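You operate a simulated robot arm through the tools that you are given. There is no shell and no other tool. Be economical: measure what you need, move in short steps, check, and stop when the job is done.

The job below is to be done with a simulated two-armed robot. You get a single attempt, and the scene is never put back.

Task
Wipe the dust from under the white vase, then put the vase back.
Fine: the vase waits on the tray table; use the yellow duster and put it back where it lay; shut the cabinet door. Set down upright: vase. What is to be rubbed or washed off counts as gone when no trace of it is left.

It is judged by the outcome, as a careful person would: the job done as asked, and still so three seconds after it is handed in. It fails if anything else is knocked over, pushed out of place, dropped, spilled or broken.

Robot
Two 7-joint arms with two-finger parallel grippers on one trunk, on a base that drives. Base frame: it is fixed to the floor where the robot stands at the start and does not move with it; the origin is under the middle of the robot, x ahead of it, y to its left, z up. Lengths are in cm, angles in rad, forces in N, time in s.
The left shoulder is at the start at [7, 16.3, 97], the right one opposite. With the tool pointing down near the work surface each hand reaches from about 40 to 88 cm from the robot's upright axis, wherever it stands, measured 20 degrees to its own side. Places, roughly: display cabinet door [130, 0, 70]; glass shelf (30x59x1 cm) [150, 10, 80]; paperweight (5x5x3 cm) [150, 20, 80]; stone (6x5x6 cm) [160, 0, 80]; tray table [-10, -80, 70]; vase (6x6x15 cm) [150, -10, 90]. Payload 3.43 kg a hand.
The tool frame of a hand sits at the grasp point between the pads (the TCP): z along the fingers, y along the line on which they close. The tips reach 3.4 cm beyond it. The gripper opens to 12.8 cm. The fingers are 2.4 cm wide and 1.2 cm thick; the gripper's body (4.8 by 13 cm) begins 9.6 cm behind the TCP.
Orientation is that of the tool frame in the base frame, as a unit quaternion [w, x, y, z]. With the fingers straight down and closing along the base's y, the tool's x points along the base's -x, its y along +y and its z along -z.

Tools
- The arms move only by the tool move_arm. It takes "left_commands", "right_commands" or both (then of equal length, played together; a hand with none holds still); each is a list of rows, each a list of 3 entries, a list of its own where there are three numbers: the shift along the tool's x, y, z in cm, then the turn, a rotation vector about the tool's x, y, z in rad, then the opening, from 0 (shut) to 1 (fully open). In form: [[[x, y, z], [rx, ry, rz], claw], ...]. A call has 1 to 20 rows; each row is the pose to reach, as a shift and turn from the pose commanded when the call began, along the tool's axes at that moment. Each row takes 0.2 s and may step no farther than 5 cm and 0.15 rad from the row before; otherwise, or with a gripper value out of range, the whole call is refused. A pose out of reach is approached as far as the arm can. The call stops where the force on the tool passes 90 N (or 10 N more than at its start, if that is more) or the arm is blocked; 0.2 s more then pass. The fingers move at their own pace (about 15.3 cm/s each) and stop on an object; they squeeze with about 36 N. The grip force told is the motor's: it shows also when the fingers shut on nothing. Time passes only in rows, and 0.2 s behind the last, so rows that repeat a pose let the fingers close. It gives the time, the measured TCP pose, the force on the tool (base axes), the opening and the grip force at its end, in the units of the frame above (readings bear some noise), with the torque about the TCP (base axes, N m) and any sound that the robot's microphone picked up.
- Cameras (640 x 400 px; columns grow to the right, rows downward): "scene" is now at [10.73, -6.49, 117.29]; the picture's right is [-0.74, -0.67, 0.00], its down [-0.52, 0.57, -0.63] and it looks along [0.43, -0.47, -0.78] (base axes); focal length 214 px, centre (320, 200). "left" rides on the left gripper at [7.6, 1.1, -16] in its tool frame; the picture's right is [-0.15, 0.99, 0.00], its down [-0.88, -0.13, -0.46] and it looks along [-0.45, -0.07, 0.89] (tool axes); focal length 234 px, centre (320, 200). "right" rides on the right gripper at [7.6, -1.1, -16] in its tool frame; the picture's right is [0.15, 0.99, 0.00], its down [-0.88, 0.13, -0.46] and it looks along [-0.45, 0.07, 0.89] (tool axes); focal length 234 px, centre (320, 200). There is no depth. A picture from a camera that has moved, and an enlarged one, comes with that camera's place and axes in the base frame and with its lens. The place of the scene camera against the robot may be out by one fixed shift of up to 1.2 cm in any direction.
- grab_frame(camera): a new picture of that camera. No time passes.
- lift_body(by): slides the trunk up (or, below 0, down) by that many cm; the arms and the scene camera ride with it, the base frame stays. It gives what a move gives, with no picture.
- base_move(legs): drives the robot by 1 to 6 legs, each [ahead, left, turn to the left] in cm, cm and rad, along the robot's own axes; the way and the turn of a leg run together, so that a leg with both is an arc; at most 150 cm and 3.142 rad a leg. The arms and the cameras ride along, it lands a little off, and it stops where it bumps. It gives what a move gives.
- aim_head(pan, tilt): turns the head with the scene camera to pan (to the left, within 1.501 rad either way) and tilt (down, from -0.506 to 1.204), counted from straight ahead of the robot. It gives what a move gives.
- inspect(camera, box): a new picture of the part [left, top, right, bottom] of that camera's present view, enlarged. No time passes.
- sign_off(): hands the job in; it is judged then, once.

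Work in short steps. Places have to be worked out from the pictures, the camera data and where the tool is seen: move nearer, look again, correct. Check each grasp and each placing, and mend what went wrong. You have 120 turns and 92 pictures in all, those below and enlarged ones among them. Open the grippers and draw the arms clear of the work before you hand the job in, unless the task says otherwise; then end with one line.

The tools are called after ">>>" by a JSON object that holds its "api" and its "payload". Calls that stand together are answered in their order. move_arm: Moves the arms, as the interface text tells. Its arguments: {"type":"object","properties":{"left_commands":{"type":"array"},"right_commands":{"type":"array"}},"required":[]} The other tools are called the same way: lift_body (by) slides the trunk up or down; base_move (legs) drives the base; aim_head (pan, tilt) turns the head that bears the scene camera; grab_frame (camera) takes a picture; inspect (camera, box) takes an enlarged picture of a part of a camera's view; sign_off () hands the job in.

At the start:

```text
time: 0.0
left_tcp_pos: [62.32, 38.42, 82.51]
left_tcp_rot: [-0.001, -0.001, 1.0, 0.001]
left_ft_force: [0.7, 1.1, 0.2]
left_torque: [0.0, 0.03, -0.02]
left_grip_width: 12.78
left_gripper_force: 0.1
right_tcp_pos: [71.23, -11.84, 83.66]
right_tcp_rot: [0.0, 0.0, 1.0, 0.0]
right_ft_force: [-0.6, 0.0, 0.6]
right_torque: [-0.03, 0.0, 0.02]
right_grip_width: 12.79
right_gripper_force: 0.1
trunk travel left (down, up): [-45.0, 49.0]
robot x, y, heading: [-0.01, -0.07, 0.0]
head pan, tilt: [-0.831, 0.887]
```

scene: 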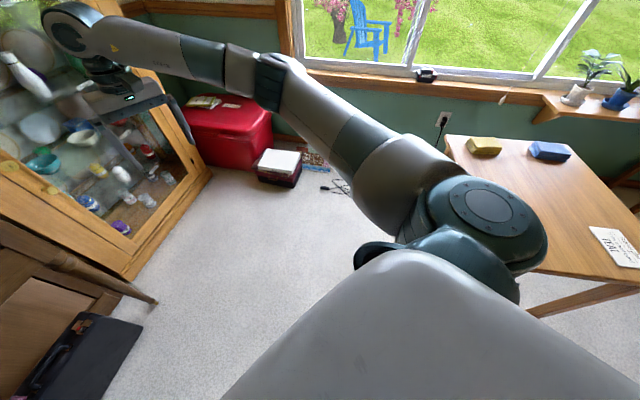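
right: 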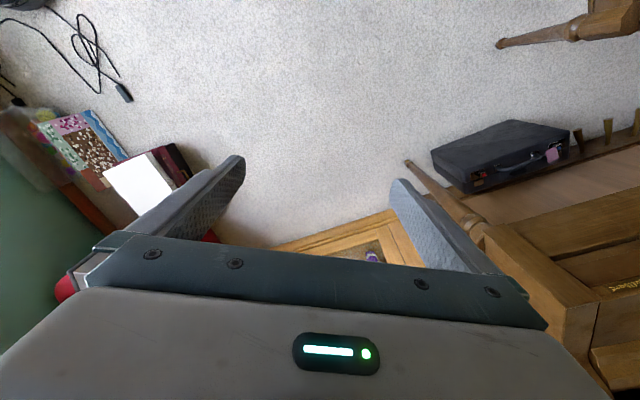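
left: 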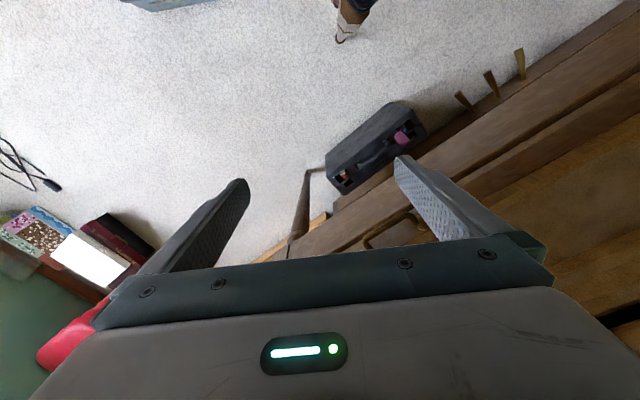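

The tray table is to the right with a yellow and a blue block-like duster on it. I look straight ahead at the cabinet and then at the tray table.

>>> {"api": "aim_head", "payload": {"pan": 0, "tilt": 0.3}}

>>> {"api": "grab_frame", "payload": {"camera": "scene"}}

>>> {"api": "aim_head", "payload": {"pan": -1.45, "tilt": 0.6}}

>>> {"api": "grab_frame", "payload": {"camera": "scene"}}

```text
time: 1.1
left_tcp_pos: [62.24, 38.41, 82.42]
left_tcp_rot: [-0.001, 0.0, 1.0, 0.001]
left_ft_force: [0.7, 0.9, -0.4]
left_torque: [-0.01, 0.03, 0.01]
left_grip_width: 12.8
left_gripper_force: 0.0
right_tcp_pos: [71.13, -11.79, 83.6]
right_tcp_rot: [0.001, 0.0, 1.0, 0.0]
right_ft_force: [-0.5, 0.1, 0.3]
right_torque: [0.0, 0.0, 0.06]
right_grip_width: 12.78
right_gripper_force: 0.1
trunk travel left (down, up): [-45.0, 49.0]
robot x, y, heading: [-0.21, -0.19, 0.002]
head pan, tilt: [0.0, 0.3]
```

```text
88 pictures are left
camera scene: at [14.93, -0.87, 122.41], right [0.0, -1.0, 0.0], down [-0.3, 0.0, -0.95], along [0.95, 0.0, -0.3], focal length 214 px, centre (320, 200)
```

scene: 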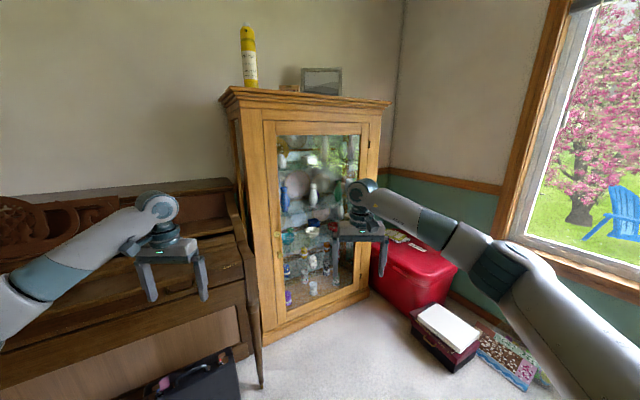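

```text
time: 2.7
left_tcp_pos: [62.29, 38.54, 82.44]
left_tcp_rot: [0.0, 0.0, 1.0, 0.0]
left_ft_force: [-0.1, -0.5, -0.2]
left_torque: [-0.02, 0.0, 0.03]
left_grip_width: 12.79
left_gripper_force: 0.2
right_tcp_pos: [71.21, -11.73, 83.58]
right_tcp_rot: [0.0, 0.0, 1.0, 0.0]
right_ft_force: [0.2, 1.1, 0.0]
right_torque: [0.0, 0.03, 0.0]
right_grip_width: 12.81
right_gripper_force: 0.0
trunk travel left (down, up): [-45.0, 49.0]
robot x, y, heading: [-0.15, 0.21, -0.005]
head pan, tilt: [-1.45, 0.6]
```

```text
87 pictures are left
camera scene: at [6.66, -9.64, 119.67], right [-0.99, -0.12, 0.0], down [-0.07, 0.56, -0.83], along [0.1, -0.82, -0.56], focal length 214 px, centre (320, 200)
```

scene: 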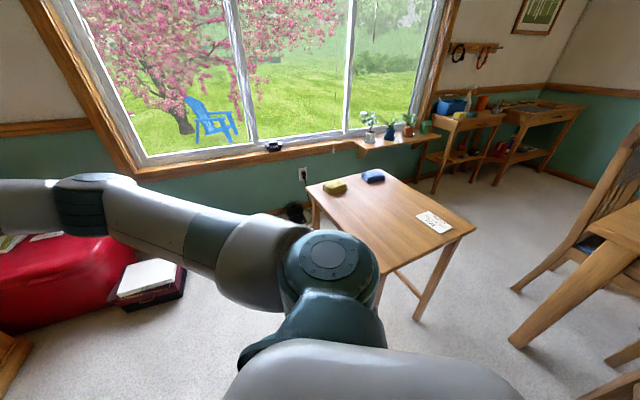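

Now I look at the cabinet in detail; first I turn the head back.

>>> {"api": "inspect", "payload": {"camera": "scene", "box": [300, 160, 480, 270]}}

>>> {"api": "aim_head", "payload": {"pan": 0, "tilt": 0.3}}

>>> {"api": "inspect", "payload": {"camera": "scene", "box": [210, 75, 400, 350]}}

>>> {"api": "inspect", "payload": {"camera": "scene", "box": [260, 130, 380, 245]}}

```text
3.56 times, centred on (390, 215) of scene
camera zoom: at [6.66, -9.64, 119.67], right [-0.99, -0.12, 0.0], down [-0.07, 0.56, -0.83], along [0.1, -0.82, -0.56], focal length 763 px, centre (71, 147)
```

zoom: 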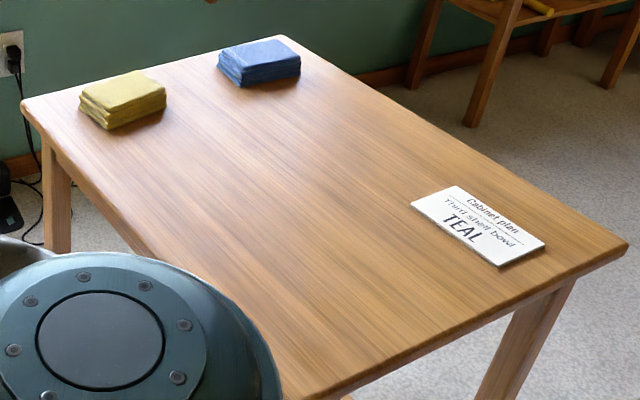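

```text
time: 4.3
left_tcp_pos: [62.42, 38.32, 82.5]
left_tcp_rot: [0.0, -0.001, 1.0, 0.0]
left_ft_force: [1.2, -0.4, 0.0]
left_torque: [0.01, 0.04, 0.01]
left_grip_width: 12.83
left_gripper_force: 0.1
right_tcp_pos: [71.1, -11.9, 83.67]
right_tcp_rot: [0.0, 0.0, 1.0, 0.0]
right_ft_force: [-0.2, -1.2, -0.7]
right_torque: [-0.03, 0.0, 0.0]
right_grip_width: 12.79
right_gripper_force: 0.1
trunk travel left (down, up): [-45.0, 49.0]
robot x, y, heading: [0.31, 0.22, 0.001]
head pan, tilt: [0.0, 0.3]
```

```text
1.45 times, centred on (305, 212) of scene
camera zoom: at [14.93, -0.87, 122.42], right [0.0, -1.0, 0.0], down [-0.3, 0.0, -0.96], along [0.96, 0.0, -0.3], focal length 312 px, centre (342, 182)
```

zoom: 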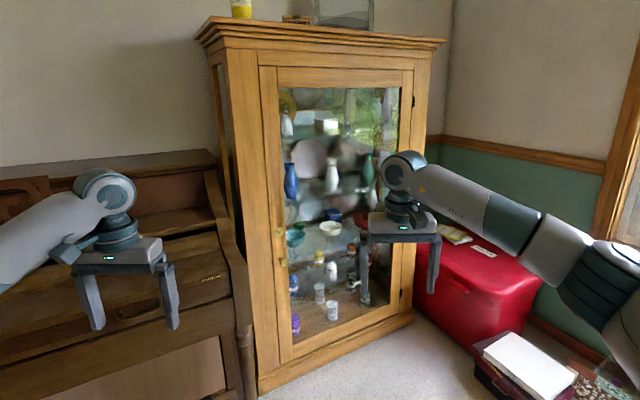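

```text
3.48 times, centred on (320, 188) of scene
camera zoom: at [14.93, -0.87, 122.42], right [0.0, -1.0, 0.0], down [-0.3, 0.0, -0.96], along [0.96, 0.0, -0.3], focal length 746 px, centre (320, 244)
```

zoom: 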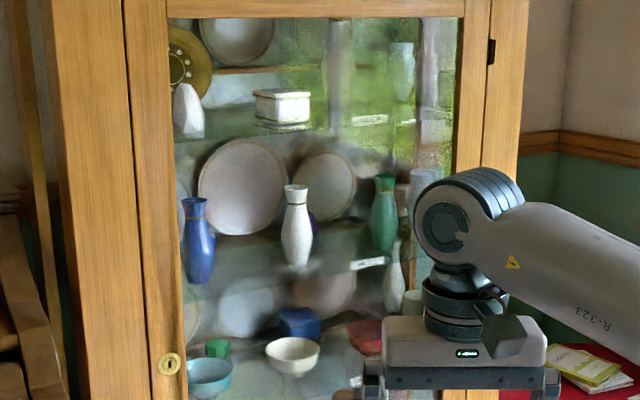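

The cabinet stands turned about 15–25° and its door hinges on the right, with a brass piece on the left stile. I pull both arms back for a clear view and drive a little nearer.

>>> {"api": "move_arm", "payload": {"right_commands": [[[4, -3, 0], [0, 0, 0], 1], [[8, -6, 0], [0, 0, 0], 1], [[12, -9, 0], [0, 0, 0], 1], [[16, -12, 0], [0, 0, 0], 1], [[20, -15, 0], [0, 0, 0], 1], [[24, -18, 0], [0, 0, 0], 1], [[28, -21, 0], [0, 0, 0], 1], [[31, -24, 0], [0, 0, 0], 1]], "left_commands": [[[3, 0, 0], [0, 0, 0], 1], [[6, 0, 0], [0, 0, 0], 1], [[9, 0, 0], [0, 0, 0], 1], [[12, 0, 0], [0, 0, 0], 1], [[15, 0, 0], [0, 0, 0], 1], [[18, 0, 0], [0, 0, 0], 1], [[20, 0, 0], [0, 0, 0], 1], [[22, 0, 0], [0, 0, 0], 1]]}}

>>> {"api": "base_move", "payload": {"legs": [[35, -5, 0]]}}

>>> {"api": "grab_frame", "payload": {"camera": "scene"}}

>>> {"api": "inspect", "payload": {"camera": "scene", "box": [230, 120, 410, 240]}}

```text
time: 6.1
left_tcp_pos: [40.24, 38.35, 82.3]
left_tcp_rot: [0.001, 0.0, 1.0, 0.001]
left_ft_force: [-0.5, 0.1, -0.3]
left_torque: [0.02, 0.0, 0.01]
left_grip_width: 12.77
left_gripper_force: 0.1
right_tcp_pos: [40.46, -35.87, 83.31]
right_tcp_rot: [0.0, 0.0, 1.0, 0.0]
right_ft_force: [-0.1, 0.8, 0.2]
right_torque: [-0.01, -0.04, -0.02]
right_grip_width: 12.8
right_gripper_force: 0.1
trunk travel left (down, up): [-45.0, 49.0]
robot x, y, heading: [0.1, 0.0, -0.001]
head pan, tilt: [0.0, 0.3]
```

```text
time: 8.4
left_tcp_pos: [76.72, 32.98, 82.33]
left_tcp_rot: [-0.001, 0.005, 1.0, 0.0]
left_ft_force: [1.3, 0.2, -0.2]
left_torque: [0.0, 0.04, 0.0]
left_grip_width: 12.79
left_gripper_force: 0.0
right_tcp_pos: [76.38, -41.12, 83.21]
right_tcp_rot: [-0.001, 0.004, 1.0, 0.0]
right_ft_force: [1.2, -0.1, -0.5]
right_torque: [-0.06, -0.02, 0.0]
right_grip_width: 12.8
right_gripper_force: 0.1
trunk travel left (down, up): [-45.0, 49.0]
robot x, y, heading: [36.36, -5.08, -0.009]
head pan, tilt: [0.0, 0.3]
```

```text
83 pictures are left
camera scene: at [51.08, -6.06, 122.41], right [-0.01, -1.0, 0.0], down [-0.3, 0.0, -0.95], along [0.95, -0.01, -0.3], focal length 214 px, centre (320, 200)
```

scene: 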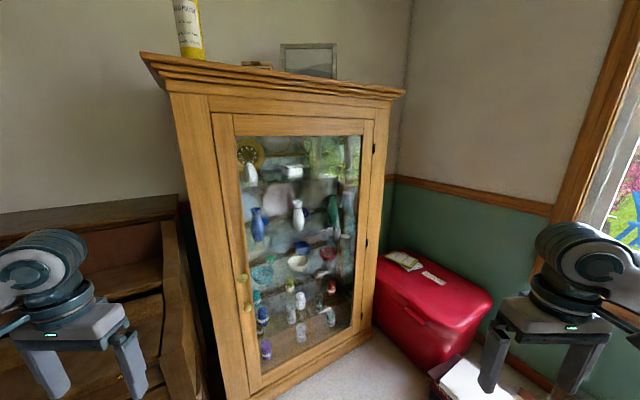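

```text
3.33 times, centred on (320, 180) of scene
camera zoom: at [51.08, -6.06, 122.41], right [-0.01, -1.0, 0.0], down [-0.3, 0.0, -0.95], along [0.95, -0.01, -0.3], focal length 715 px, centre (320, 267)
```

zoom: 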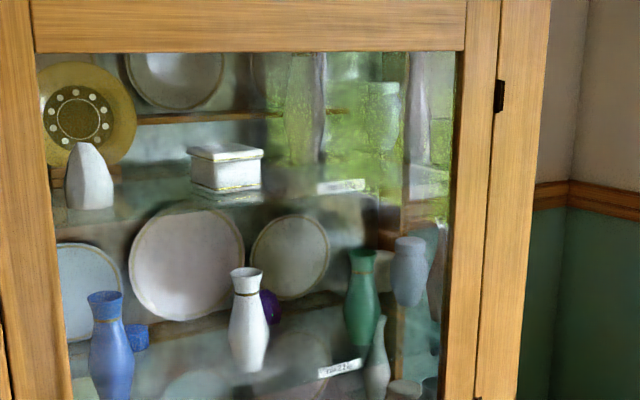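

Triangulating, the white vase is centred near (148, 3, 84). I inspect the door's handle and the shelf closely.

>>> {"api": "inspect", "payload": {"camera": "scene", "box": [205, 240, 305, 330]}}

>>> {"api": "inspect", "payload": {"camera": "scene", "box": [240, 180, 340, 250]}}

```text
4.44 times, centred on (255, 285) of scene
camera zoom: at [51.08, -6.06, 122.41], right [-0.01, -1.0, 0.0], down [-0.3, 0.0, -0.95], along [0.95, -0.01, -0.3], focal length 953 px, centre (609, -178)
```

zoom: 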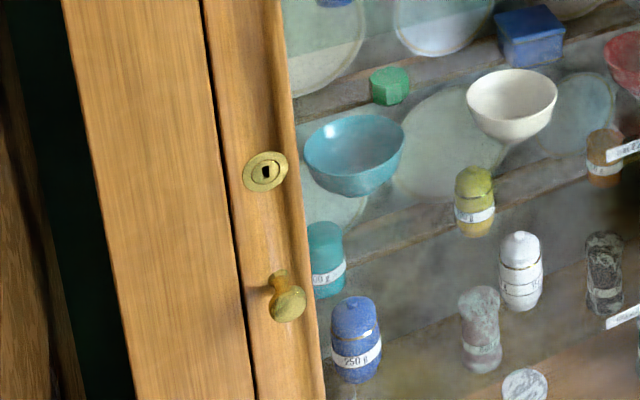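

```text
5.71 times, centred on (290, 215) of scene
camera zoom: at [51.08, -6.06, 122.41], right [-0.01, -1.0, 0.0], down [-0.3, 0.0, -0.95], along [0.95, -0.01, -0.3], focal length 1226 px, centre (491, 114)
```

zoom: 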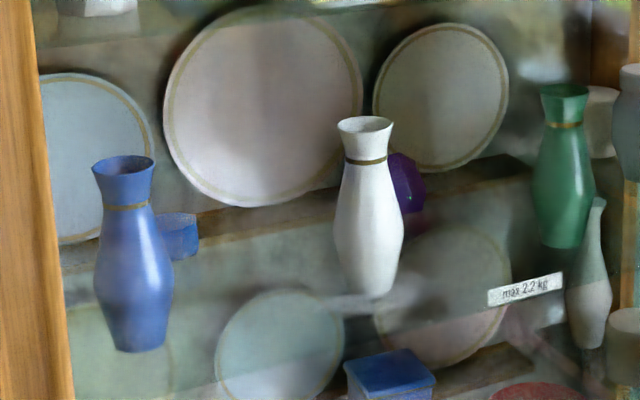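

Knob ≈ (117.5, 21, 58); the cabinet faces about 25° toward −y, hinge line near (141, −29). I drive to stand square before it at some distance and look again.

>>> {"api": "base_move", "payload": {"legs": [[16, -15, 0.0], [0, 0, 0.44]]}}

>>> {"api": "grab_frame", "payload": {"camera": "scene"}}

```text
time: 11.4
left_tcp_pos: [72.0, 31.77, 82.16]
left_tcp_rot: [0.0, -0.221, 0.975, 0.0]
left_ft_force: [0.0, 0.4, -0.2]
left_torque: [-0.04, -0.03, 0.0]
left_grip_width: 12.79
left_gripper_force: 0.1
right_tcp_pos: [104.03, -35.19, 83.33]
right_tcp_rot: [-0.001, -0.22, 0.976, 0.001]
right_ft_force: [-1.0, -0.6, -0.6]
right_torque: [0.0, 0.0, 0.01]
right_grip_width: 12.78
right_gripper_force: 0.0
trunk travel left (down, up): [-45.0, 49.0]
robot x, y, heading: [51.77, -20.19, 0.446]
head pan, tilt: [0.0, 0.3]
```

```text
79 pictures are left
camera scene: at [65.6, -14.94, 122.42], right [0.43, -0.9, 0.0], down [-0.27, -0.13, -0.96], along [0.86, 0.41, -0.3], focal length 214 px, centre (320, 200)
```

scene: 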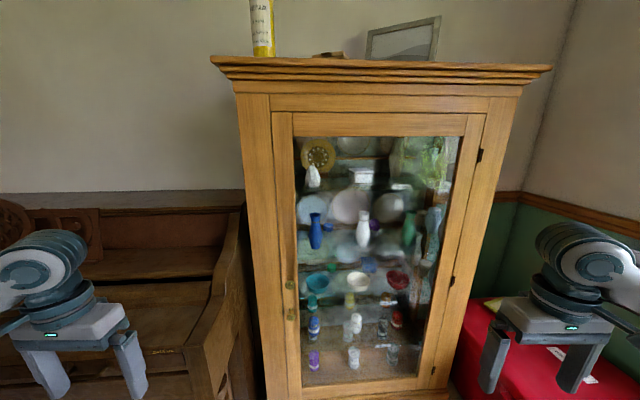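

The door plane's yaw is about 0.50, hinge near (149, −31), the vase about 16 cm behind the front. I turn slightly, then swing the left hand to point forward in front of the knob, at height, before lowering.

>>> {"api": "base_move", "payload": {"legs": [[0, 0, 0.054]]}}

>>> {"api": "move_arm", "payload": {"left_commands": [[[-1.6, -2.9, 0], [0, -0.143, 0], 1], [[-3.3, -5.8, 0], [0, -0.286, 0], 1], [[-4.9, -8.7, 0], [0, -0.429, 0], 1], [[-6.6, -11.6, 0], [0, -0.571, 0], 1], [[-8.2, -14.5, 0], [0, -0.714, 0], 1], [[-9.8, -17.4, 0], [0, -0.857, 0], 1], [[-11.5, -20.4, 0], [0, -1.0, 0], 1], [[-13.1, -23.3, 0], [0, -1.143, 0], 1], [[-14.7, -26.2, 0], [0, -1.286, 0], 1], [[-16.4, -29.1, 0], [0, -1.428, 0], 0.6], [[-18, -32, 0], [0, -1.571, 0], 0.6]]}}

>>> {"api": "grab_frame", "payload": {"camera": "scene"}}

```text
time: 12.2
left_tcp_pos: [69.07, 32.67, 82.15]
left_tcp_rot: [0.0, -0.247, 0.969, -0.001]
left_ft_force: [0.5, 0.3, 0.9]
left_torque: [0.02, -0.03, 0.02]
left_grip_width: 12.81
left_gripper_force: 0.1
right_tcp_pos: [104.8, -32.37, 83.35]
right_tcp_rot: [0.0, -0.247, 0.969, 0.0]
right_ft_force: [-0.6, 1.2, 0.7]
right_torque: [-0.02, -0.03, -0.03]
right_grip_width: 12.78
right_gripper_force: 0.0
trunk travel left (down, up): [-45.0, 49.0]
robot x, y, heading: [52.1, -20.39, 0.495]
head pan, tilt: [0.0, 0.3]
```

```text
time: 14.6
left_tcp_pos: [100.31, 13.04, 82.02]
left_tcp_rot: [0.685, -0.174, 0.685, 0.175]
left_ft_force: [0.3, 0.0, -0.5]
left_torque: [0.0, 0.01, 0.04]
left_grip_width: 7.66
left_gripper_force: 0.1
left hand out of reach, approached as far as the arm can: row 3, 4, 5, 6, 7, 8, 9
right_tcp_pos: [104.81, -32.35, 83.15]
right_tcp_rot: [0.001, -0.246, 0.969, 0.001]
right_ft_force: [0.0, -0.8, 0.6]
right_torque: [-0.02, -0.01, -0.01]
right_grip_width: 12.8
right_gripper_force: 0.0
trunk travel left (down, up): [-45.0, 49.0]
robot x, y, heading: [52.27, -20.52, 0.503]
head pan, tilt: [0.0, 0.3]
```

```text
78 pictures are left
camera scene: at [65.33, -14.32, 122.42], right [0.48, -0.88, 0.0], down [-0.26, -0.14, -0.96], along [0.84, 0.46, -0.3], focal length 214 px, centre (320, 200)
```

scene: 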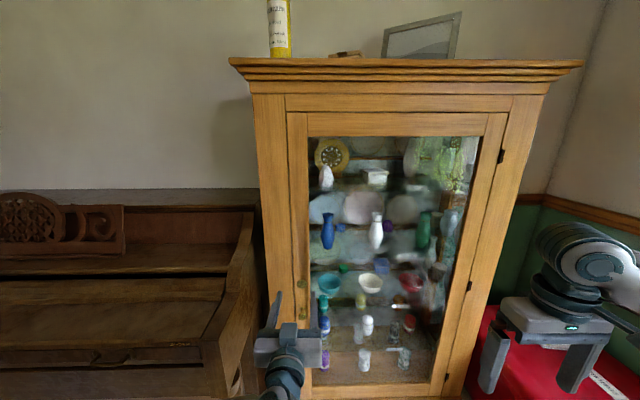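

The cabinet now looks square-on (yaw ≈0.5). I lower the trunk to bring the left hand to knob height and look with the left camera.

>>> {"api": "lift_body", "payload": {"by": -23.7}}

>>> {"api": "grab_frame", "payload": {"camera": "left"}}

>>> {"api": "aim_head", "payload": {"pan": 0.1, "tilt": 0.6}}

>>> {"api": "inspect", "payload": {"camera": "scene", "box": [220, 100, 420, 300]}}

```text
time: 17.1
left_tcp_pos: [100.44, 13.06, 58.42]
left_tcp_rot: [0.685, -0.174, 0.685, 0.174]
left_ft_force: [0.3, 0.0, 0.4]
left_torque: [0.04, 0.04, 0.02]
left_grip_width: 7.69
left_gripper_force: 0.1
right_tcp_pos: [104.76, -32.32, 59.56]
right_tcp_rot: [0.001, -0.247, 0.969, 0.0]
right_ft_force: [-0.2, 0.3, 1.0]
right_torque: [0.01, 0.01, 0.02]
right_grip_width: 12.78
right_gripper_force: 0.1
trunk travel left (down, up): [-21.3, 72.7]
robot x, y, heading: [51.95, -20.32, 0.503]
head pan, tilt: [0.0, 0.3]
```

```text
77 pictures are left
camera left: at [86.0, 6.29, 50.78], right [-0.47, 0.87, 0.15], down [-0.34, -0.33, 0.88], along [0.81, 0.37, 0.45], focal length 234 px, centre (320, 200)
```

left: 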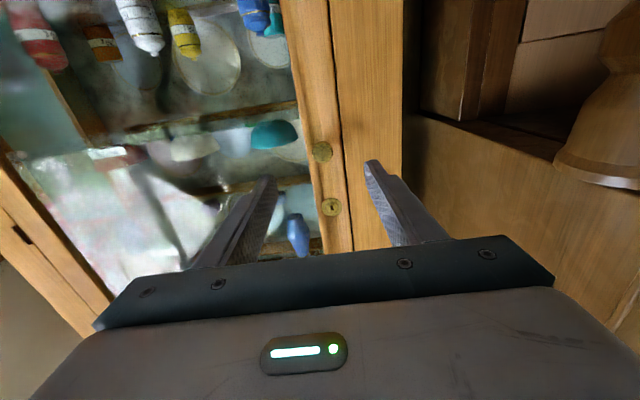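

```text
time: 17.9
left_tcp_pos: [100.48, 12.93, 58.29]
left_tcp_rot: [0.685, -0.175, 0.685, 0.175]
left_ft_force: [-0.3, -0.1, -1.1]
left_torque: [-0.01, 0.0, -0.03]
left_grip_width: 7.7
left_gripper_force: 0.0
right_tcp_pos: [104.88, -32.27, 59.65]
right_tcp_rot: [0.0, -0.246, 0.969, 0.0]
right_ft_force: [1.1, 0.3, -0.2]
right_torque: [-0.02, -0.03, 0.02]
right_grip_width: 12.79
right_gripper_force: 0.1
trunk travel left (down, up): [-21.3, 72.7]
robot x, y, heading: [52.12, -20.05, 0.499]
head pan, tilt: [0.099, 0.6]
```

```text
2.00 times, centred on (320, 200) of scene
camera zoom: at [64.37, -13.78, 95.98], right [0.56, -0.83, 0.0], down [-0.47, -0.32, -0.83], along [0.68, 0.46, -0.56], focal length 429 px, centre (320, 200)
```

zoom: 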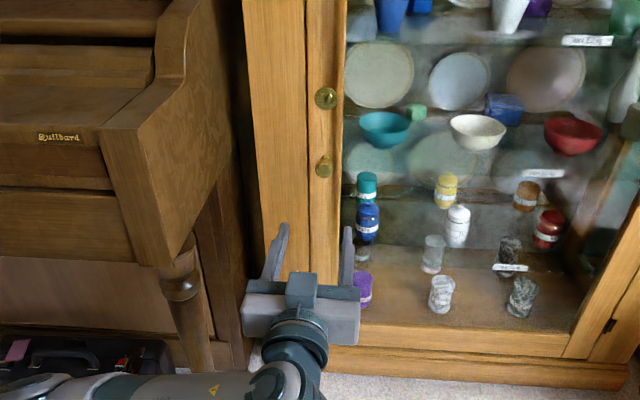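

Knob located at about (116.7, 21.6, 60.1), i.e. 18 cm straight ahead and 1.8 up from the left hand. I advance 12 cm first and check.

>>> {"api": "move_arm", "payload": {"left_commands": [[[-1.8, 0, 4], [0, 0, 0], 0.6], [[-1.8, 0, 8], [0, 0, 0], 0.6], [[-1.8, 0, 12], [0, 0, 0], 0.6]]}}

>>> {"api": "grab_frame", "payload": {"camera": "left"}}

```text
time: 18.7
left_tcp_pos: [110.82, 18.81, 60.15]
left_tcp_rot: [0.685, -0.175, 0.685, 0.175]
left_ft_force: [0.3, 0.3, -0.2]
left_torque: [-0.03, -0.02, -0.02]
left_grip_width: 7.67
left_gripper_force: 0.0
right_tcp_pos: [104.76, -32.25, 59.56]
right_tcp_rot: [0.0, -0.247, 0.969, 0.001]
right_ft_force: [-0.6, 0.7, -0.2]
right_torque: [-0.01, -0.01, -0.03]
right_grip_width: 12.8
right_gripper_force: 0.0
trunk travel left (down, up): [-21.3, 72.7]
robot x, y, heading: [52.3, -20.18, 0.504]
head pan, tilt: [0.099, 0.6]
```

```text
75 pictures are left
camera left: at [96.47, 12.11, 52.65], right [-0.47, 0.87, 0.15], down [-0.34, -0.33, 0.88], along [0.81, 0.37, 0.45], focal length 234 px, centre (320, 200)
```

left: 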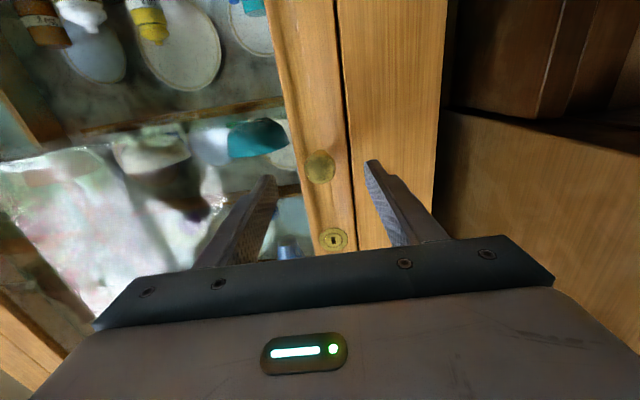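

Knob is 6 cm ahead and centred. I advance 5 cm and close on it.

>>> {"api": "move_arm", "payload": {"left_commands": [[[0, -0.2, 2.5], [0, 0, 0], 0.6], [[0, -0.2, 5], [0, 0, 0], 0.6], [[0, -0.2, 5], [0, 0, 0], 0.0], [[0, -0.2, 5], [0, 0, 0], 0.0], [[0, -0.2, 5], [0, 0, 0], 0.0]]}}

>>> {"api": "grab_frame", "payload": {"camera": "left"}}

```text
time: 19.9
left_tcp_pos: [115.11, 21.18, 59.99]
left_tcp_rot: [0.685, -0.176, 0.685, 0.176]
left_ft_force: [-5.9, 9.2, -2.1]
left_torque: [0.03, 0.18, 0.65]
left_grip_width: 3.09
left_gripper_force: 44.5
right_tcp_pos: [104.89, -32.29, 59.65]
right_tcp_rot: [0.0, -0.248, 0.969, -0.001]
right_ft_force: [-0.6, -0.1, 0.1]
right_torque: [-0.01, 0.0, 0.04]
right_grip_width: 12.78
right_gripper_force: 0.0
trunk travel left (down, up): [-21.3, 72.7]
robot x, y, heading: [51.96, -20.04, 0.496]
head pan, tilt: [0.099, 0.6]
```

```text
74 pictures are left
camera left: at [100.73, 14.43, 52.48], right [-0.48, 0.87, 0.15], down [-0.34, -0.33, 0.88], along [0.81, 0.37, 0.45], focal length 234 px, centre (320, 200)
```

left: 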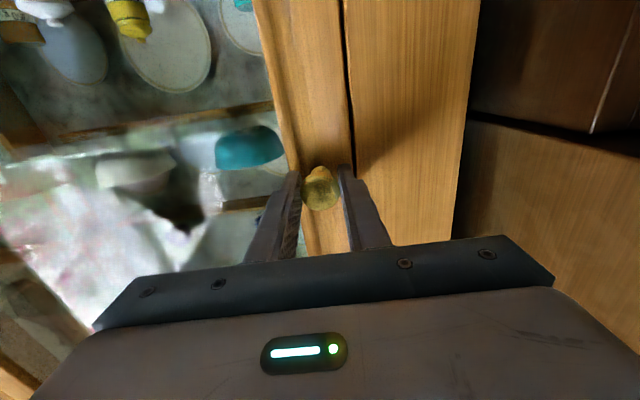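

Knob is firmly gripped (3.1 cm). I pull it out along the arc, turning the hand with the door.

>>> {"api": "move_arm", "payload": {"left_commands": [[[0, 0, -1.5], [-0.025, 0, 0], 0], [[0, -0.1, -3], [-0.05, 0, 0], 0], [[0, -0.2, -4.5], [-0.075, 0, 0], 0], [[0, -0.3, -6], [-0.1, 0, 0], 0], [[0, -0.6, -9], [-0.15, 0, 0], 0], [[0, -1.2, -11.9], [-0.2, 0, 0], 0]]}}

>>> {"api": "grab_frame", "payload": {"camera": "scene"}}

```text
time: 21.1
left_tcp_pos: [108.85, 17.12, 62.69]
left_tcp_rot: [0.689, -0.197, 0.655, 0.24]
left_ft_force: [5.5, -7.3, 27.5]
left_torque: [-0.11, -0.19, -0.06]
left_grip_width: 0.0
left_gripper_force: 33.7
right_tcp_pos: [104.58, -33.11, 59.84]
right_tcp_rot: [0.002, -0.24, 0.971, 0.0]
right_ft_force: [-0.3, 0.4, -0.1]
right_torque: [-0.02, 0.01, 0.01]
right_grip_width: 12.81
right_gripper_force: 0.2
trunk travel left (down, up): [-21.3, 72.7]
robot x, y, heading: [52.35, -20.41, 0.487]
head pan, tilt: [0.099, 0.6]
stopped in row 6 (left hand): the force on the tool passed its limit at 113 N (the readings are from after the stop); the commanded pose is now the measured one
```

```text
73 pictures are left
camera scene: at [64.19, -14.12, 96.16], right [0.55, -0.83, 0.0], down [-0.47, -0.31, -0.83], along [0.69, 0.46, -0.56], focal length 214 px, centre (320, 200)
```

scene: 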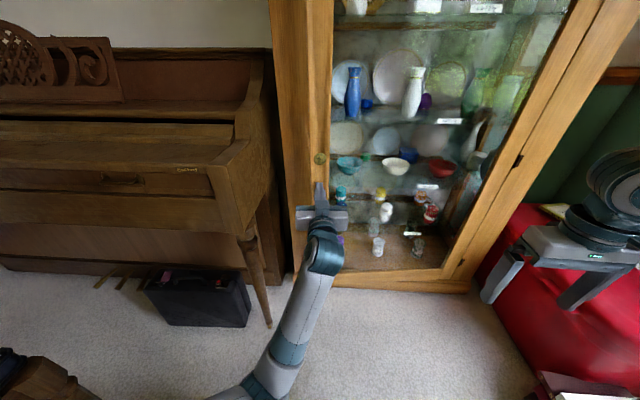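

The fingers slipped off the knob at over 100 N, so the door is latched – perhaps the knob must be turned. I back off and look at the knob closely.

>>> {"api": "move_arm", "payload": {"left_commands": [[[0, 0, -4], [0, 0, 0], 0.3], [[2, 0, -8], [0.05, 0, 0], 0.6], [[2, 0, -8], [0.1, 0, 0], 0.6]]}}

>>> {"api": "grab_frame", "payload": {"camera": "left"}}

>>> {"api": "inspect", "payload": {"camera": "scene", "box": [280, 130, 380, 220]}}

```text
time: 21.8
left_tcp_pos: [104.03, 16.31, 70.4]
left_tcp_rot: [0.744, -0.149, 0.585, 0.286]
left_ft_force: [0.3, -0.4, -0.5]
left_torque: [0.0, -0.01, 0.0]
left_grip_width: 7.69
left_gripper_force: 0.1
right_tcp_pos: [104.68, -32.97, 59.66]
right_tcp_rot: [0.0, -0.242, 0.97, 0.0]
right_ft_force: [0.2, -0.7, 0.4]
right_torque: [-0.02, -0.05, -0.01]
right_grip_width: 12.77
right_gripper_force: 0.1
trunk travel left (down, up): [-21.3, 72.7]
robot x, y, heading: [52.23, -20.36, 0.495]
head pan, tilt: [0.099, 0.6]
stopped in row 3 (left hand): the arm was blocked; the commanded pose is now the measured one
```

```text
72 pictures are left
camera left: at [92.14, 10.24, 58.98], right [-0.62, 0.75, 0.25], down [-0.41, -0.58, 0.7], along [0.67, 0.33, 0.66], focal length 234 px, centre (320, 200)
```

left: 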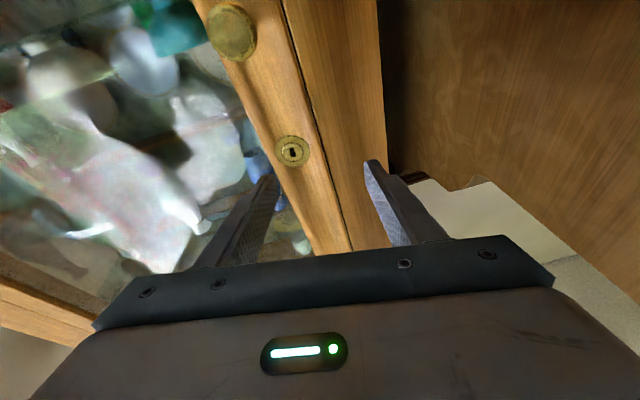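

```text
4.44 times, centred on (330, 175) of scene
camera zoom: at [64.48, -13.96, 95.97], right [0.56, -0.83, 0.0], down [-0.47, -0.31, -0.82], along [0.69, 0.46, -0.57], focal length 953 px, centre (276, 311)
```

zoom: 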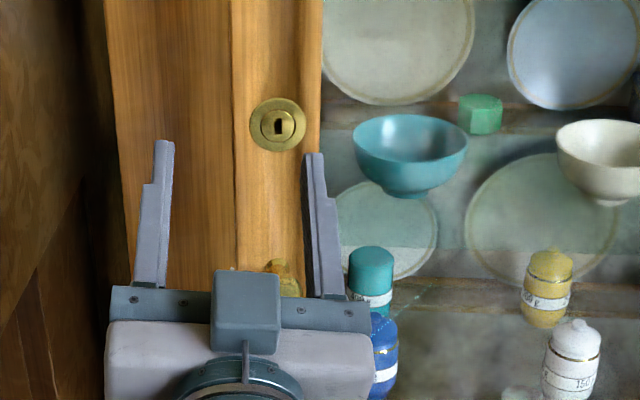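

The left hand ended up twisted – the arm was cramped near its limits. I'll back the base 8 cm so the arm works more extended, straighten the hand, and later pull with the base in small steps.

>>> {"api": "base_move", "payload": {"legs": [[-8, 0, 0]]}}

>>> {"api": "move_arm", "payload": {"left_commands": [[[2.9, -0.9, 1.1], [0.034, 0.067, -0.033], 0.6], [[5.8, -1.8, 2.2], [0.068, 0.133, -0.066], 0.6], [[8.7, -2.8, 3.4], [0.103, 0.2, -0.1], 0.6], [[11.6, -3.7, 4.5], [0.137, 0.267, -0.133], 0.6], [[11.6, -3.7, 4.5], [0.137, 0.267, -0.133], 0.6]]}}

>>> {"api": "inspect", "payload": {"camera": "scene", "box": [260, 100, 400, 200]}}

>>> {"api": "grab_frame", "payload": {"camera": "left"}}

```text
time: 22.8
left_tcp_pos: [97.3, 12.74, 70.32]
left_tcp_rot: [0.744, -0.149, 0.586, 0.286]
left_ft_force: [-0.5, -0.2, -0.5]
left_torque: [-0.02, -0.03, -0.01]
left_grip_width: 7.69
left_gripper_force: 0.1
right_tcp_pos: [98.03, -36.48, 59.6]
right_tcp_rot: [0.0, -0.242, 0.97, 0.0]
right_ft_force: [-0.4, -0.1, 0.4]
right_torque: [0.01, -0.03, 0.0]
right_grip_width: 12.79
right_gripper_force: 0.0
trunk travel left (down, up): [-21.3, 72.7]
robot x, y, heading: [45.69, -24.15, 0.49]
head pan, tilt: [0.099, 0.6]
```

```text
time: 24.2
left_tcp_pos: [103.91, 18.76, 58.5]
left_tcp_rot: [0.672, -0.149, 0.691, 0.219]
left_ft_force: [-1.0, -0.1, -0.7]
left_torque: [0.01, -0.03, 0.02]
left_grip_width: 7.68
left_gripper_force: 0.2
right_tcp_pos: [98.01, -36.47, 59.56]
right_tcp_rot: [0.0, -0.241, 0.97, 0.0]
right_ft_force: [0.1, 0.2, -0.5]
right_torque: [-0.01, 0.06, 0.01]
right_grip_width: 12.8
right_gripper_force: 0.1
trunk travel left (down, up): [-21.3, 72.7]
robot x, y, heading: [45.67, -23.97, 0.493]
head pan, tilt: [0.099, 0.6]
stopped in row 5 (left hand): the arm was blocked; the commanded pose is now the measured one
```

```text
4.00 times, centred on (330, 150) of scene
camera zoom: at [57.76, -17.56, 95.97], right [0.56, -0.83, 0.0], down [-0.47, -0.31, -0.82], along [0.69, 0.46, -0.57], focal length 858 px, centre (280, 400)
```

zoom: 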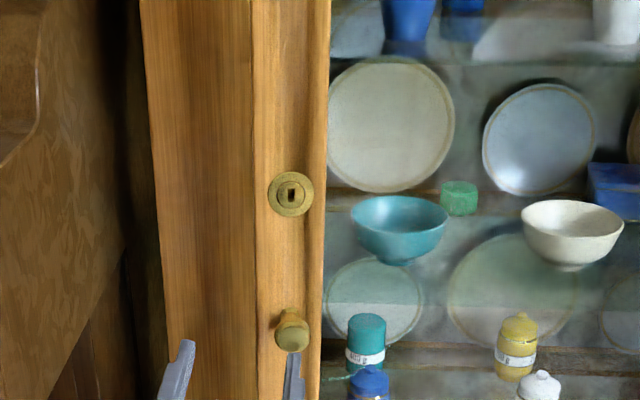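

```text
69 pictures are left
camera left: at [89.35, 12.22, 51.06], right [-0.49, 0.84, 0.25], down [-0.28, -0.42, 0.86], along [0.82, 0.35, 0.44], focal length 234 px, centre (320, 200)
```

left: 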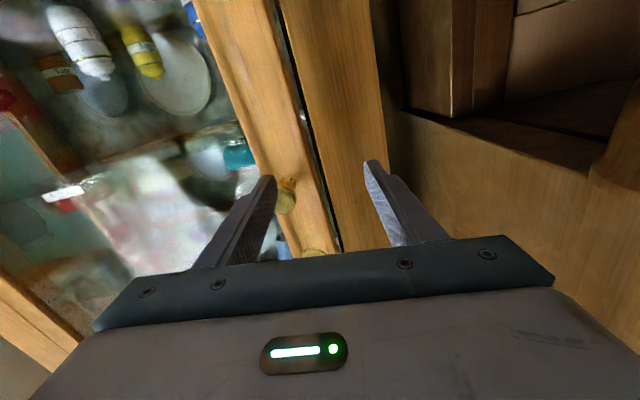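

Good news: both views now put the knob near (110.5, 17, 60), about 7 cm out – the door is ajar. I back off slightly, re-centre on the knob and grip it again.

>>> {"api": "move_arm", "payload": {"left_commands": [[[0, 0, -3], [0, 0, 0], 0.6], [[-2, -4.7, -2], [0, 0, 0], 0.6], [[-2, -4.7, 0], [0, 0, 0], 0.6]]}}

>>> {"api": "grab_frame", "payload": {"camera": "left"}}

```text
refused: row 2 steps farther than a row can; nothing moved
```

```text
68 pictures are left
camera left: at [89.35, 12.22, 51.06], right [-0.49, 0.84, 0.25], down [-0.28, -0.42, 0.86], along [0.82, 0.35, 0.44], focal length 234 px, centre (320, 200)
```

left: 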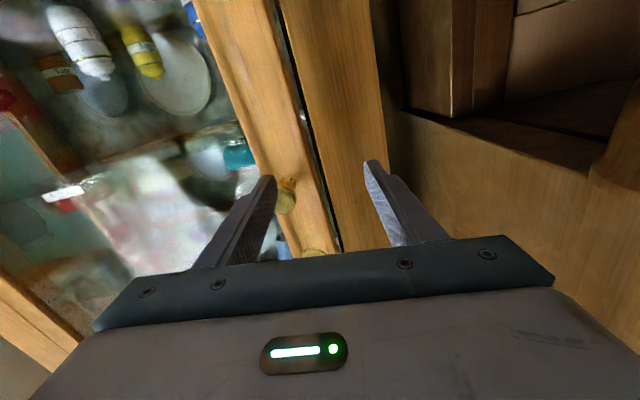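

A row was too long; I repeat it with smaller steps.

>>> {"api": "move_arm", "payload": {"left_commands": [[[0, 0, -3], [0, 0, 0], 0.6], [[-1, -2.4, -3], [0, 0, 0], 0.6], [[-2, -4.7, -2], [0, 0, 0], 0.6], [[-2, -4.7, 0], [0, 0, 0], 0.6]]}}

>>> {"api": "grab_frame", "payload": {"camera": "left"}}

```text
time: 25.0
left_tcp_pos: [102.77, 19.4, 58.26]
left_tcp_rot: [0.653, -0.112, 0.688, 0.295]
left_ft_force: [0.3, 0.0, 0.0]
left_torque: [0.0, 0.01, 0.0]
left_grip_width: 7.68
left_gripper_force: 0.0
right_tcp_pos: [98.11, -36.36, 59.62]
right_tcp_rot: [0.0, -0.242, 0.97, 0.0]
right_ft_force: [0.9, 0.6, 0.2]
right_torque: [0.02, 0.01, -0.04]
right_grip_width: 12.78
right_gripper_force: 0.1
trunk travel left (down, up): [-21.3, 72.7]
robot x, y, heading: [45.14, -24.29, 0.49]
head pan, tilt: [0.099, 0.6]
stopped in row 4 (left hand): the arm was blocked; the commanded pose is now the measured one
```

```text
67 pictures are left
camera left: at [88.06, 13.26, 50.76], right [-0.52, 0.76, 0.4], down [-0.2, -0.56, 0.8], along [0.83, 0.33, 0.44], focal length 234 px, centre (320, 200)
```

left: 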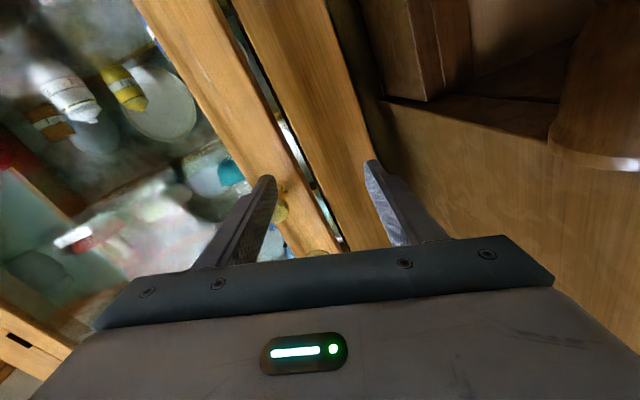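

The arm is at a wrist-roll limit. I'll back off and roll the gripper a quarter turn in the free direction, so it closes vertically on the knob (which also lets the knob pivot).

>>> {"api": "move_arm", "payload": {"left_commands": [[[0, 0, -2], [0, 0, 0.1], 0.6], [[0, 0, -4], [0, 0, 0.24], 0.6], [[0, 0, -4], [0, 0, 0.38], 0.6], [[0, 0, -4], [0, 0, 0.52], 0.6], [[0, 0, -4], [0, 0, 0.66], 0.6], [[-0.8, -1.3, -4], [0, 0, 0.8], 0.6], [[-1.6, -2.6, -4], [0, 0, 0.94], 0.6], [[-2.4, -3.9, -4], [0, 0, 1.08], 0.6], [[-3.3, -5.2, -3], [0, 0, 1.2], 0.6], [[-3.3, -5.2, -1.5], [0, 0, 1.27], 0.6]]}}

>>> {"api": "grab_frame", "payload": {"camera": "left"}}

>>> {"api": "grab_frame", "payload": {"camera": "scene"}}

```text
time: 27.2
left_tcp_pos: [104.5, 13.6, 59.95]
left_tcp_rot: [0.352, 0.318, 0.621, 0.624]
left_ft_force: [-0.2, 0.4, 0.0]
left_torque: [-0.02, -0.05, 0.02]
left_grip_width: 7.67
left_gripper_force: 0.0
right_tcp_pos: [98.01, -36.52, 59.52]
right_tcp_rot: [0.0, -0.243, 0.97, -0.001]
right_ft_force: [0.1, -0.1, -0.5]
right_torque: [-0.03, -0.01, 0.0]
right_grip_width: 12.81
right_gripper_force: 0.1
trunk travel left (down, up): [-21.3, 72.7]
robot x, y, heading: [45.36, -23.75, 0.489]
head pan, tilt: [0.099, 0.6]
```

```text
66 pictures are left
camera left: at [87.23, 11.07, 60.39], right [0.04, -0.1, 0.99], down [0.11, -0.99, -0.11], along [0.99, 0.11, -0.03], focal length 234 px, centre (320, 200)
```

left: 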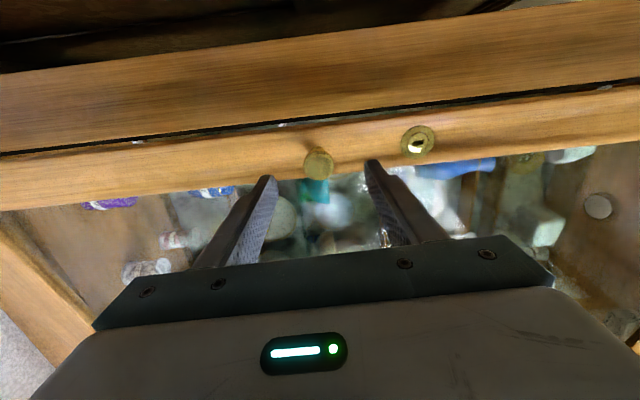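

```text
65 pictures are left
camera scene: at [57.77, -17.56, 95.97], right [0.56, -0.83, 0.0], down [-0.47, -0.31, -0.82], along [0.69, 0.46, -0.57], focal length 214 px, centre (320, 200)
```

scene: 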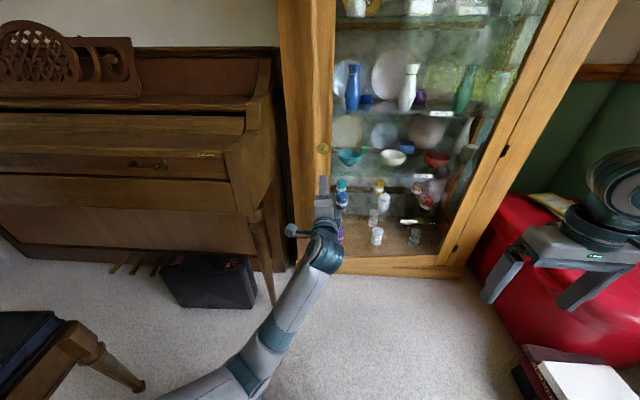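

The quarter turn worked; the knob sits between the fingers, roughly 7–9 cm ahead. I advance 5 cm and check.

>>> {"api": "move_arm", "payload": {"left_commands": [[[-0.2, 0, 2.5], [0, 0, 0], 0.6], [[-0.3, 0, 5], [0, 0, 0], 0.6]]}}

>>> {"api": "grab_frame", "payload": {"camera": "left"}}

```text
time: 27.8
left_tcp_pos: [109.23, 16.01, 60.05]
left_tcp_rot: [0.353, 0.319, 0.621, 0.624]
left_ft_force: [-0.8, -0.7, -0.8]
left_torque: [0.0, -0.01, 0.01]
left_grip_width: 7.67
left_gripper_force: 0.1
right_tcp_pos: [97.99, -36.49, 59.59]
right_tcp_rot: [0.0, -0.243, 0.97, 0.0]
right_ft_force: [-0.4, 0.8, 0.2]
right_torque: [0.01, -0.02, 0.02]
right_grip_width: 12.79
right_gripper_force: 0.2
trunk travel left (down, up): [-21.3, 72.7]
robot x, y, heading: [45.74, -24.01, 0.494]
head pan, tilt: [0.099, 0.6]
```

```text
64 pictures are left
camera left: at [91.82, 13.52, 60.53], right [0.04, -0.1, 0.99], down [0.11, -0.99, -0.11], along [0.99, 0.11, -0.03], focal length 234 px, centre (320, 200)
```

left: 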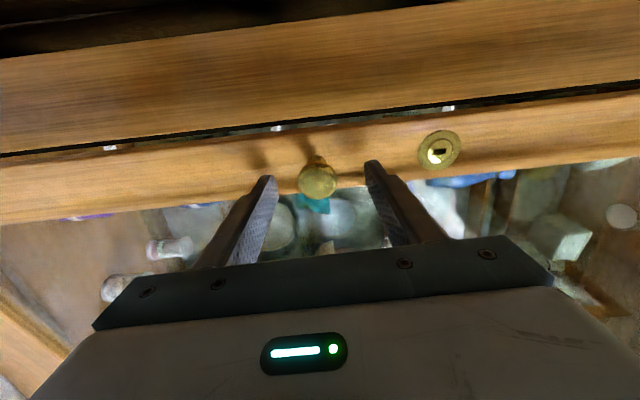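

The knob is right between the fingertips. I go 2 cm further and close, then check the width.

>>> {"api": "move_arm", "payload": {"left_commands": [[[0.2, 0, 1], [0, 0, 0], 0.6], [[0.4, 0, 2], [0, 0, 0], 0.6], [[0.4, 0, 2], [0, 0, 0], 0.0], [[0.4, 0, 2], [0, 0, 0], 0.0], [[0.4, 0, 2], [0, 0, 0], 0.0]]}}

>>> {"api": "grab_frame", "payload": {"camera": "left"}}

```text
time: 29.0
left_tcp_pos: [110.53, 17.61, 60.07]
left_tcp_rot: [0.351, 0.319, 0.623, 0.622]
left_ft_force: [0.2, -1.2, -8.5]
left_torque: [-0.42, 0.42, -0.52]
left_grip_width: 3.07
left_gripper_force: 45.0
right_tcp_pos: [98.19, -36.58, 59.58]
right_tcp_rot: [-0.001, -0.242, 0.97, 0.0]
right_ft_force: [0.6, 0.2, -0.2]
right_torque: [0.03, 0.0, 0.01]
right_grip_width: 12.82
right_gripper_force: 0.0
trunk travel left (down, up): [-21.3, 72.7]
robot x, y, heading: [45.68, -24.02, 0.488]
head pan, tilt: [0.099, 0.6]
```

```text
63 pictures are left
camera left: at [93.33, 15.08, 60.49], right [0.04, -0.1, 0.99], down [0.11, -0.99, -0.1], along [0.99, 0.11, -0.03], focal length 234 px, centre (320, 200)
```

left: 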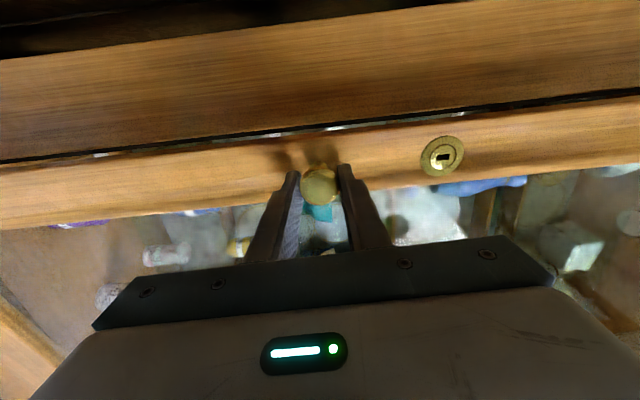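

Gripped (3.07 cm). Now I pull gently by driving the base straight back with a little drift to the right along the door's arc.

>>> {"api": "base_move", "payload": {"legs": [[-6, -0.7, 0], [-6, -1.3, 0]]}}

>>> {"api": "grab_frame", "payload": {"camera": "scene"}}

```text
time: 30.6
left_tcp_pos: [101.12, 10.0, 60.04]
left_tcp_rot: [0.352, 0.32, 0.622, 0.622]
left_ft_force: [29.0, -23.8, -12.1]
left_torque: [-0.26, 0.32, 0.09]
left_grip_width: 3.08
left_gripper_force: 45.4
right_tcp_pos: [88.41, -43.88, 59.44]
right_tcp_rot: [-0.001, -0.243, 0.97, 0.001]
right_ft_force: [-0.5, -0.7, -0.5]
right_torque: [0.0, 0.01, -0.01]
right_grip_width: 12.77
right_gripper_force: 0.2
trunk travel left (down, up): [-21.3, 72.7]
robot x, y, heading: [35.59, -31.43, 0.488]
head pan, tilt: [0.099, 0.6]
```

```text
62 pictures are left
camera scene: at [48.27, -25.1, 95.94], right [0.56, -0.83, 0.0], down [-0.47, -0.31, -0.82], along [0.68, 0.46, -0.57], focal length 214 px, centre (320, 200)
```

scene: 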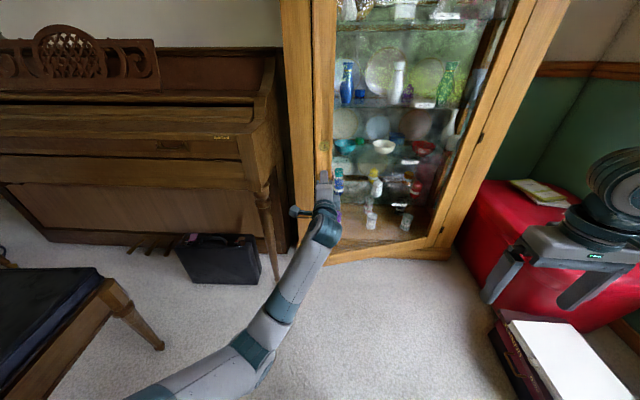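

Door follows and the grip holds; force says the arc wants more rightward motion. I continue along the arc with the base.

>>> {"api": "base_move", "payload": {"legs": [[-5.5, -2.6, 0], [-5.4, -2.8, 0], [-5.2, -3.4, 0]]}}

>>> {"api": "base_move", "payload": {"legs": [[-4.8, -3.7, 0], [-4.4, -4.2, 0], [-4, -4.6, 0]]}}

>>> {"api": "grab_frame", "payload": {"camera": "scene"}}

```text
time: 32.7
left_tcp_pos: [90.98, -5.38, 59.9]
left_tcp_rot: [0.354, 0.322, 0.621, 0.62]
left_ft_force: [22.0, -11.0, -10.8]
left_torque: [-0.14, 0.19, -0.85]
left_grip_width: 3.08
left_gripper_force: 45.0
right_tcp_pos: [78.34, -59.21, 59.34]
right_tcp_rot: [-0.001, -0.242, 0.97, 0.001]
right_ft_force: [0.3, 0.3, 0.1]
right_torque: [0.02, -0.04, -0.03]
right_grip_width: 12.79
right_gripper_force: 0.1
trunk travel left (down, up): [-21.3, 72.7]
robot x, y, heading: [25.64, -46.64, 0.487]
head pan, tilt: [0.099, 0.6]
```

```text
time: 33.5
left_tcp_pos: [90.48, -6.84, 59.89]
left_tcp_rot: [0.355, 0.322, 0.622, 0.619]
left_ft_force: [3.5, 0.4, -1.1]
left_torque: [0.2, -0.04, 0.58]
left_grip_width: 3.08
left_gripper_force: 44.7
right_tcp_pos: [77.69, -60.32, 59.5]
right_tcp_rot: [0.0, -0.241, 0.971, 0.0]
right_ft_force: [-0.6, -0.1, -0.5]
right_torque: [0.0, -0.01, -0.01]
right_grip_width: 12.81
right_gripper_force: 0.1
trunk travel left (down, up): [-21.3, 72.7]
robot x, y, heading: [24.75, -48.18, 0.487]
head pan, tilt: [0.099, 0.6]
stopped in leg 1: the robot was blocked; the commanded pose is now the measured one
```

```text
61 pictures are left
camera scene: at [37.43, -41.45, 95.98], right [0.55, -0.83, 0.0], down [-0.47, -0.31, -0.82], along [0.69, 0.46, -0.57], focal length 214 px, centre (320, 200)
```

scene: 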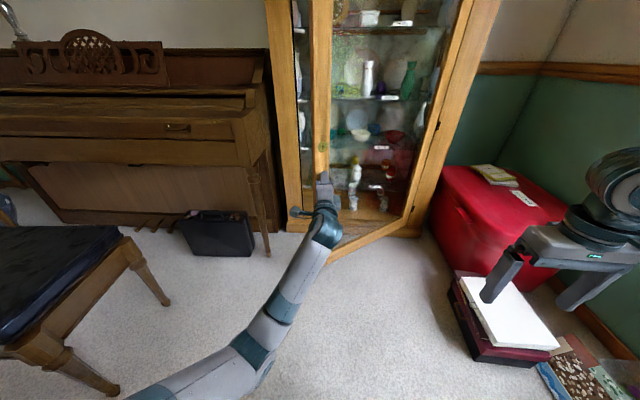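

The base is blocked – maybe the tray table or the box beside it. I look to the right before moving more.

>>> {"api": "aim_head", "payload": {"pan": -1.45, "tilt": 0.9}}

>>> {"api": "grab_frame", "payload": {"camera": "scene"}}

```text
time: 35.1
left_tcp_pos: [90.52, -6.81, 60.0]
left_tcp_rot: [0.355, 0.322, 0.622, 0.62]
left_ft_force: [2.3, -1.3, -5.4]
left_torque: [0.06, 0.04, -0.1]
left_grip_width: 3.07
left_gripper_force: 45.6
right_tcp_pos: [77.65, -60.31, 59.55]
right_tcp_rot: [0.0, -0.24, 0.971, 0.0]
right_ft_force: [-0.5, 0.0, -0.1]
right_torque: [0.01, -0.04, 0.0]
right_grip_width: 12.8
right_gripper_force: 0.1
trunk travel left (down, up): [-21.3, 72.7]
robot x, y, heading: [25.23, -47.52, 0.487]
head pan, tilt: [-1.45, 0.901]
```

```text
60 pictures are left
camera scene: at [34.39, -52.54, 93.49], right [-0.82, -0.57, 0.0], down [-0.45, 0.64, -0.62], along [0.35, -0.51, -0.78], focal length 214 px, centre (320, 200)
```

scene: 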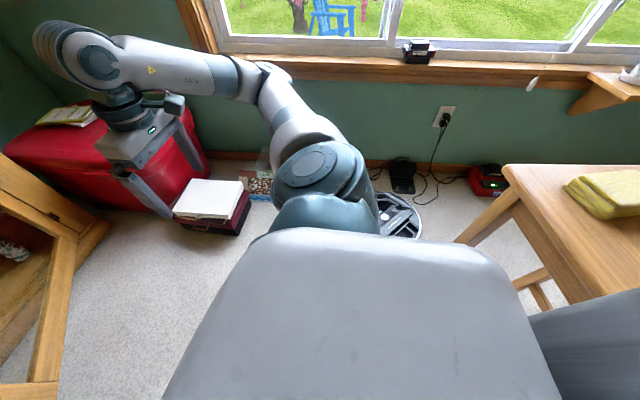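

The base has just reached the tray table's edge, so no more backing. I try continuing the arc with the left arm itself (back and to the right), in small steps.

>>> {"api": "move_arm", "payload": {"left_commands": [[[-1.2, 0, -1.5], [0, 0, 0], 0], [[-2.5, 0, -3], [0, 0, 0], 0], [[-3.9, 0, -4.4], [0, 0, 0], 0], [[-5.3, 0, -5.8], [0, 0, 0], 0], [[-6.8, 0, -7.2], [0, 0, 0], 0], [[-8.3, 0, -8.5], [0, 0, 0], 0]]}}

```text
time: 36.5
left_tcp_pos: [87.89, -15.41, 59.83]
left_tcp_rot: [0.333, 0.323, 0.613, 0.639]
left_ft_force: [4.6, 0.0, -49.0]
left_torque: [-0.71, 0.62, 0.33]
left_grip_width: 3.13
left_gripper_force: 45.3
right_tcp_pos: [77.91, -60.49, 59.24]
right_tcp_rot: [-0.002, -0.24, 0.971, 0.0]
right_ft_force: [-0.7, -0.7, 0.2]
right_torque: [0.02, -0.01, -0.01]
right_grip_width: 12.8
right_gripper_force: 0.1
trunk travel left (down, up): [-21.3, 72.7]
robot x, y, heading: [24.99, -47.87, 0.489]
head pan, tilt: [-1.45, 0.901]
```

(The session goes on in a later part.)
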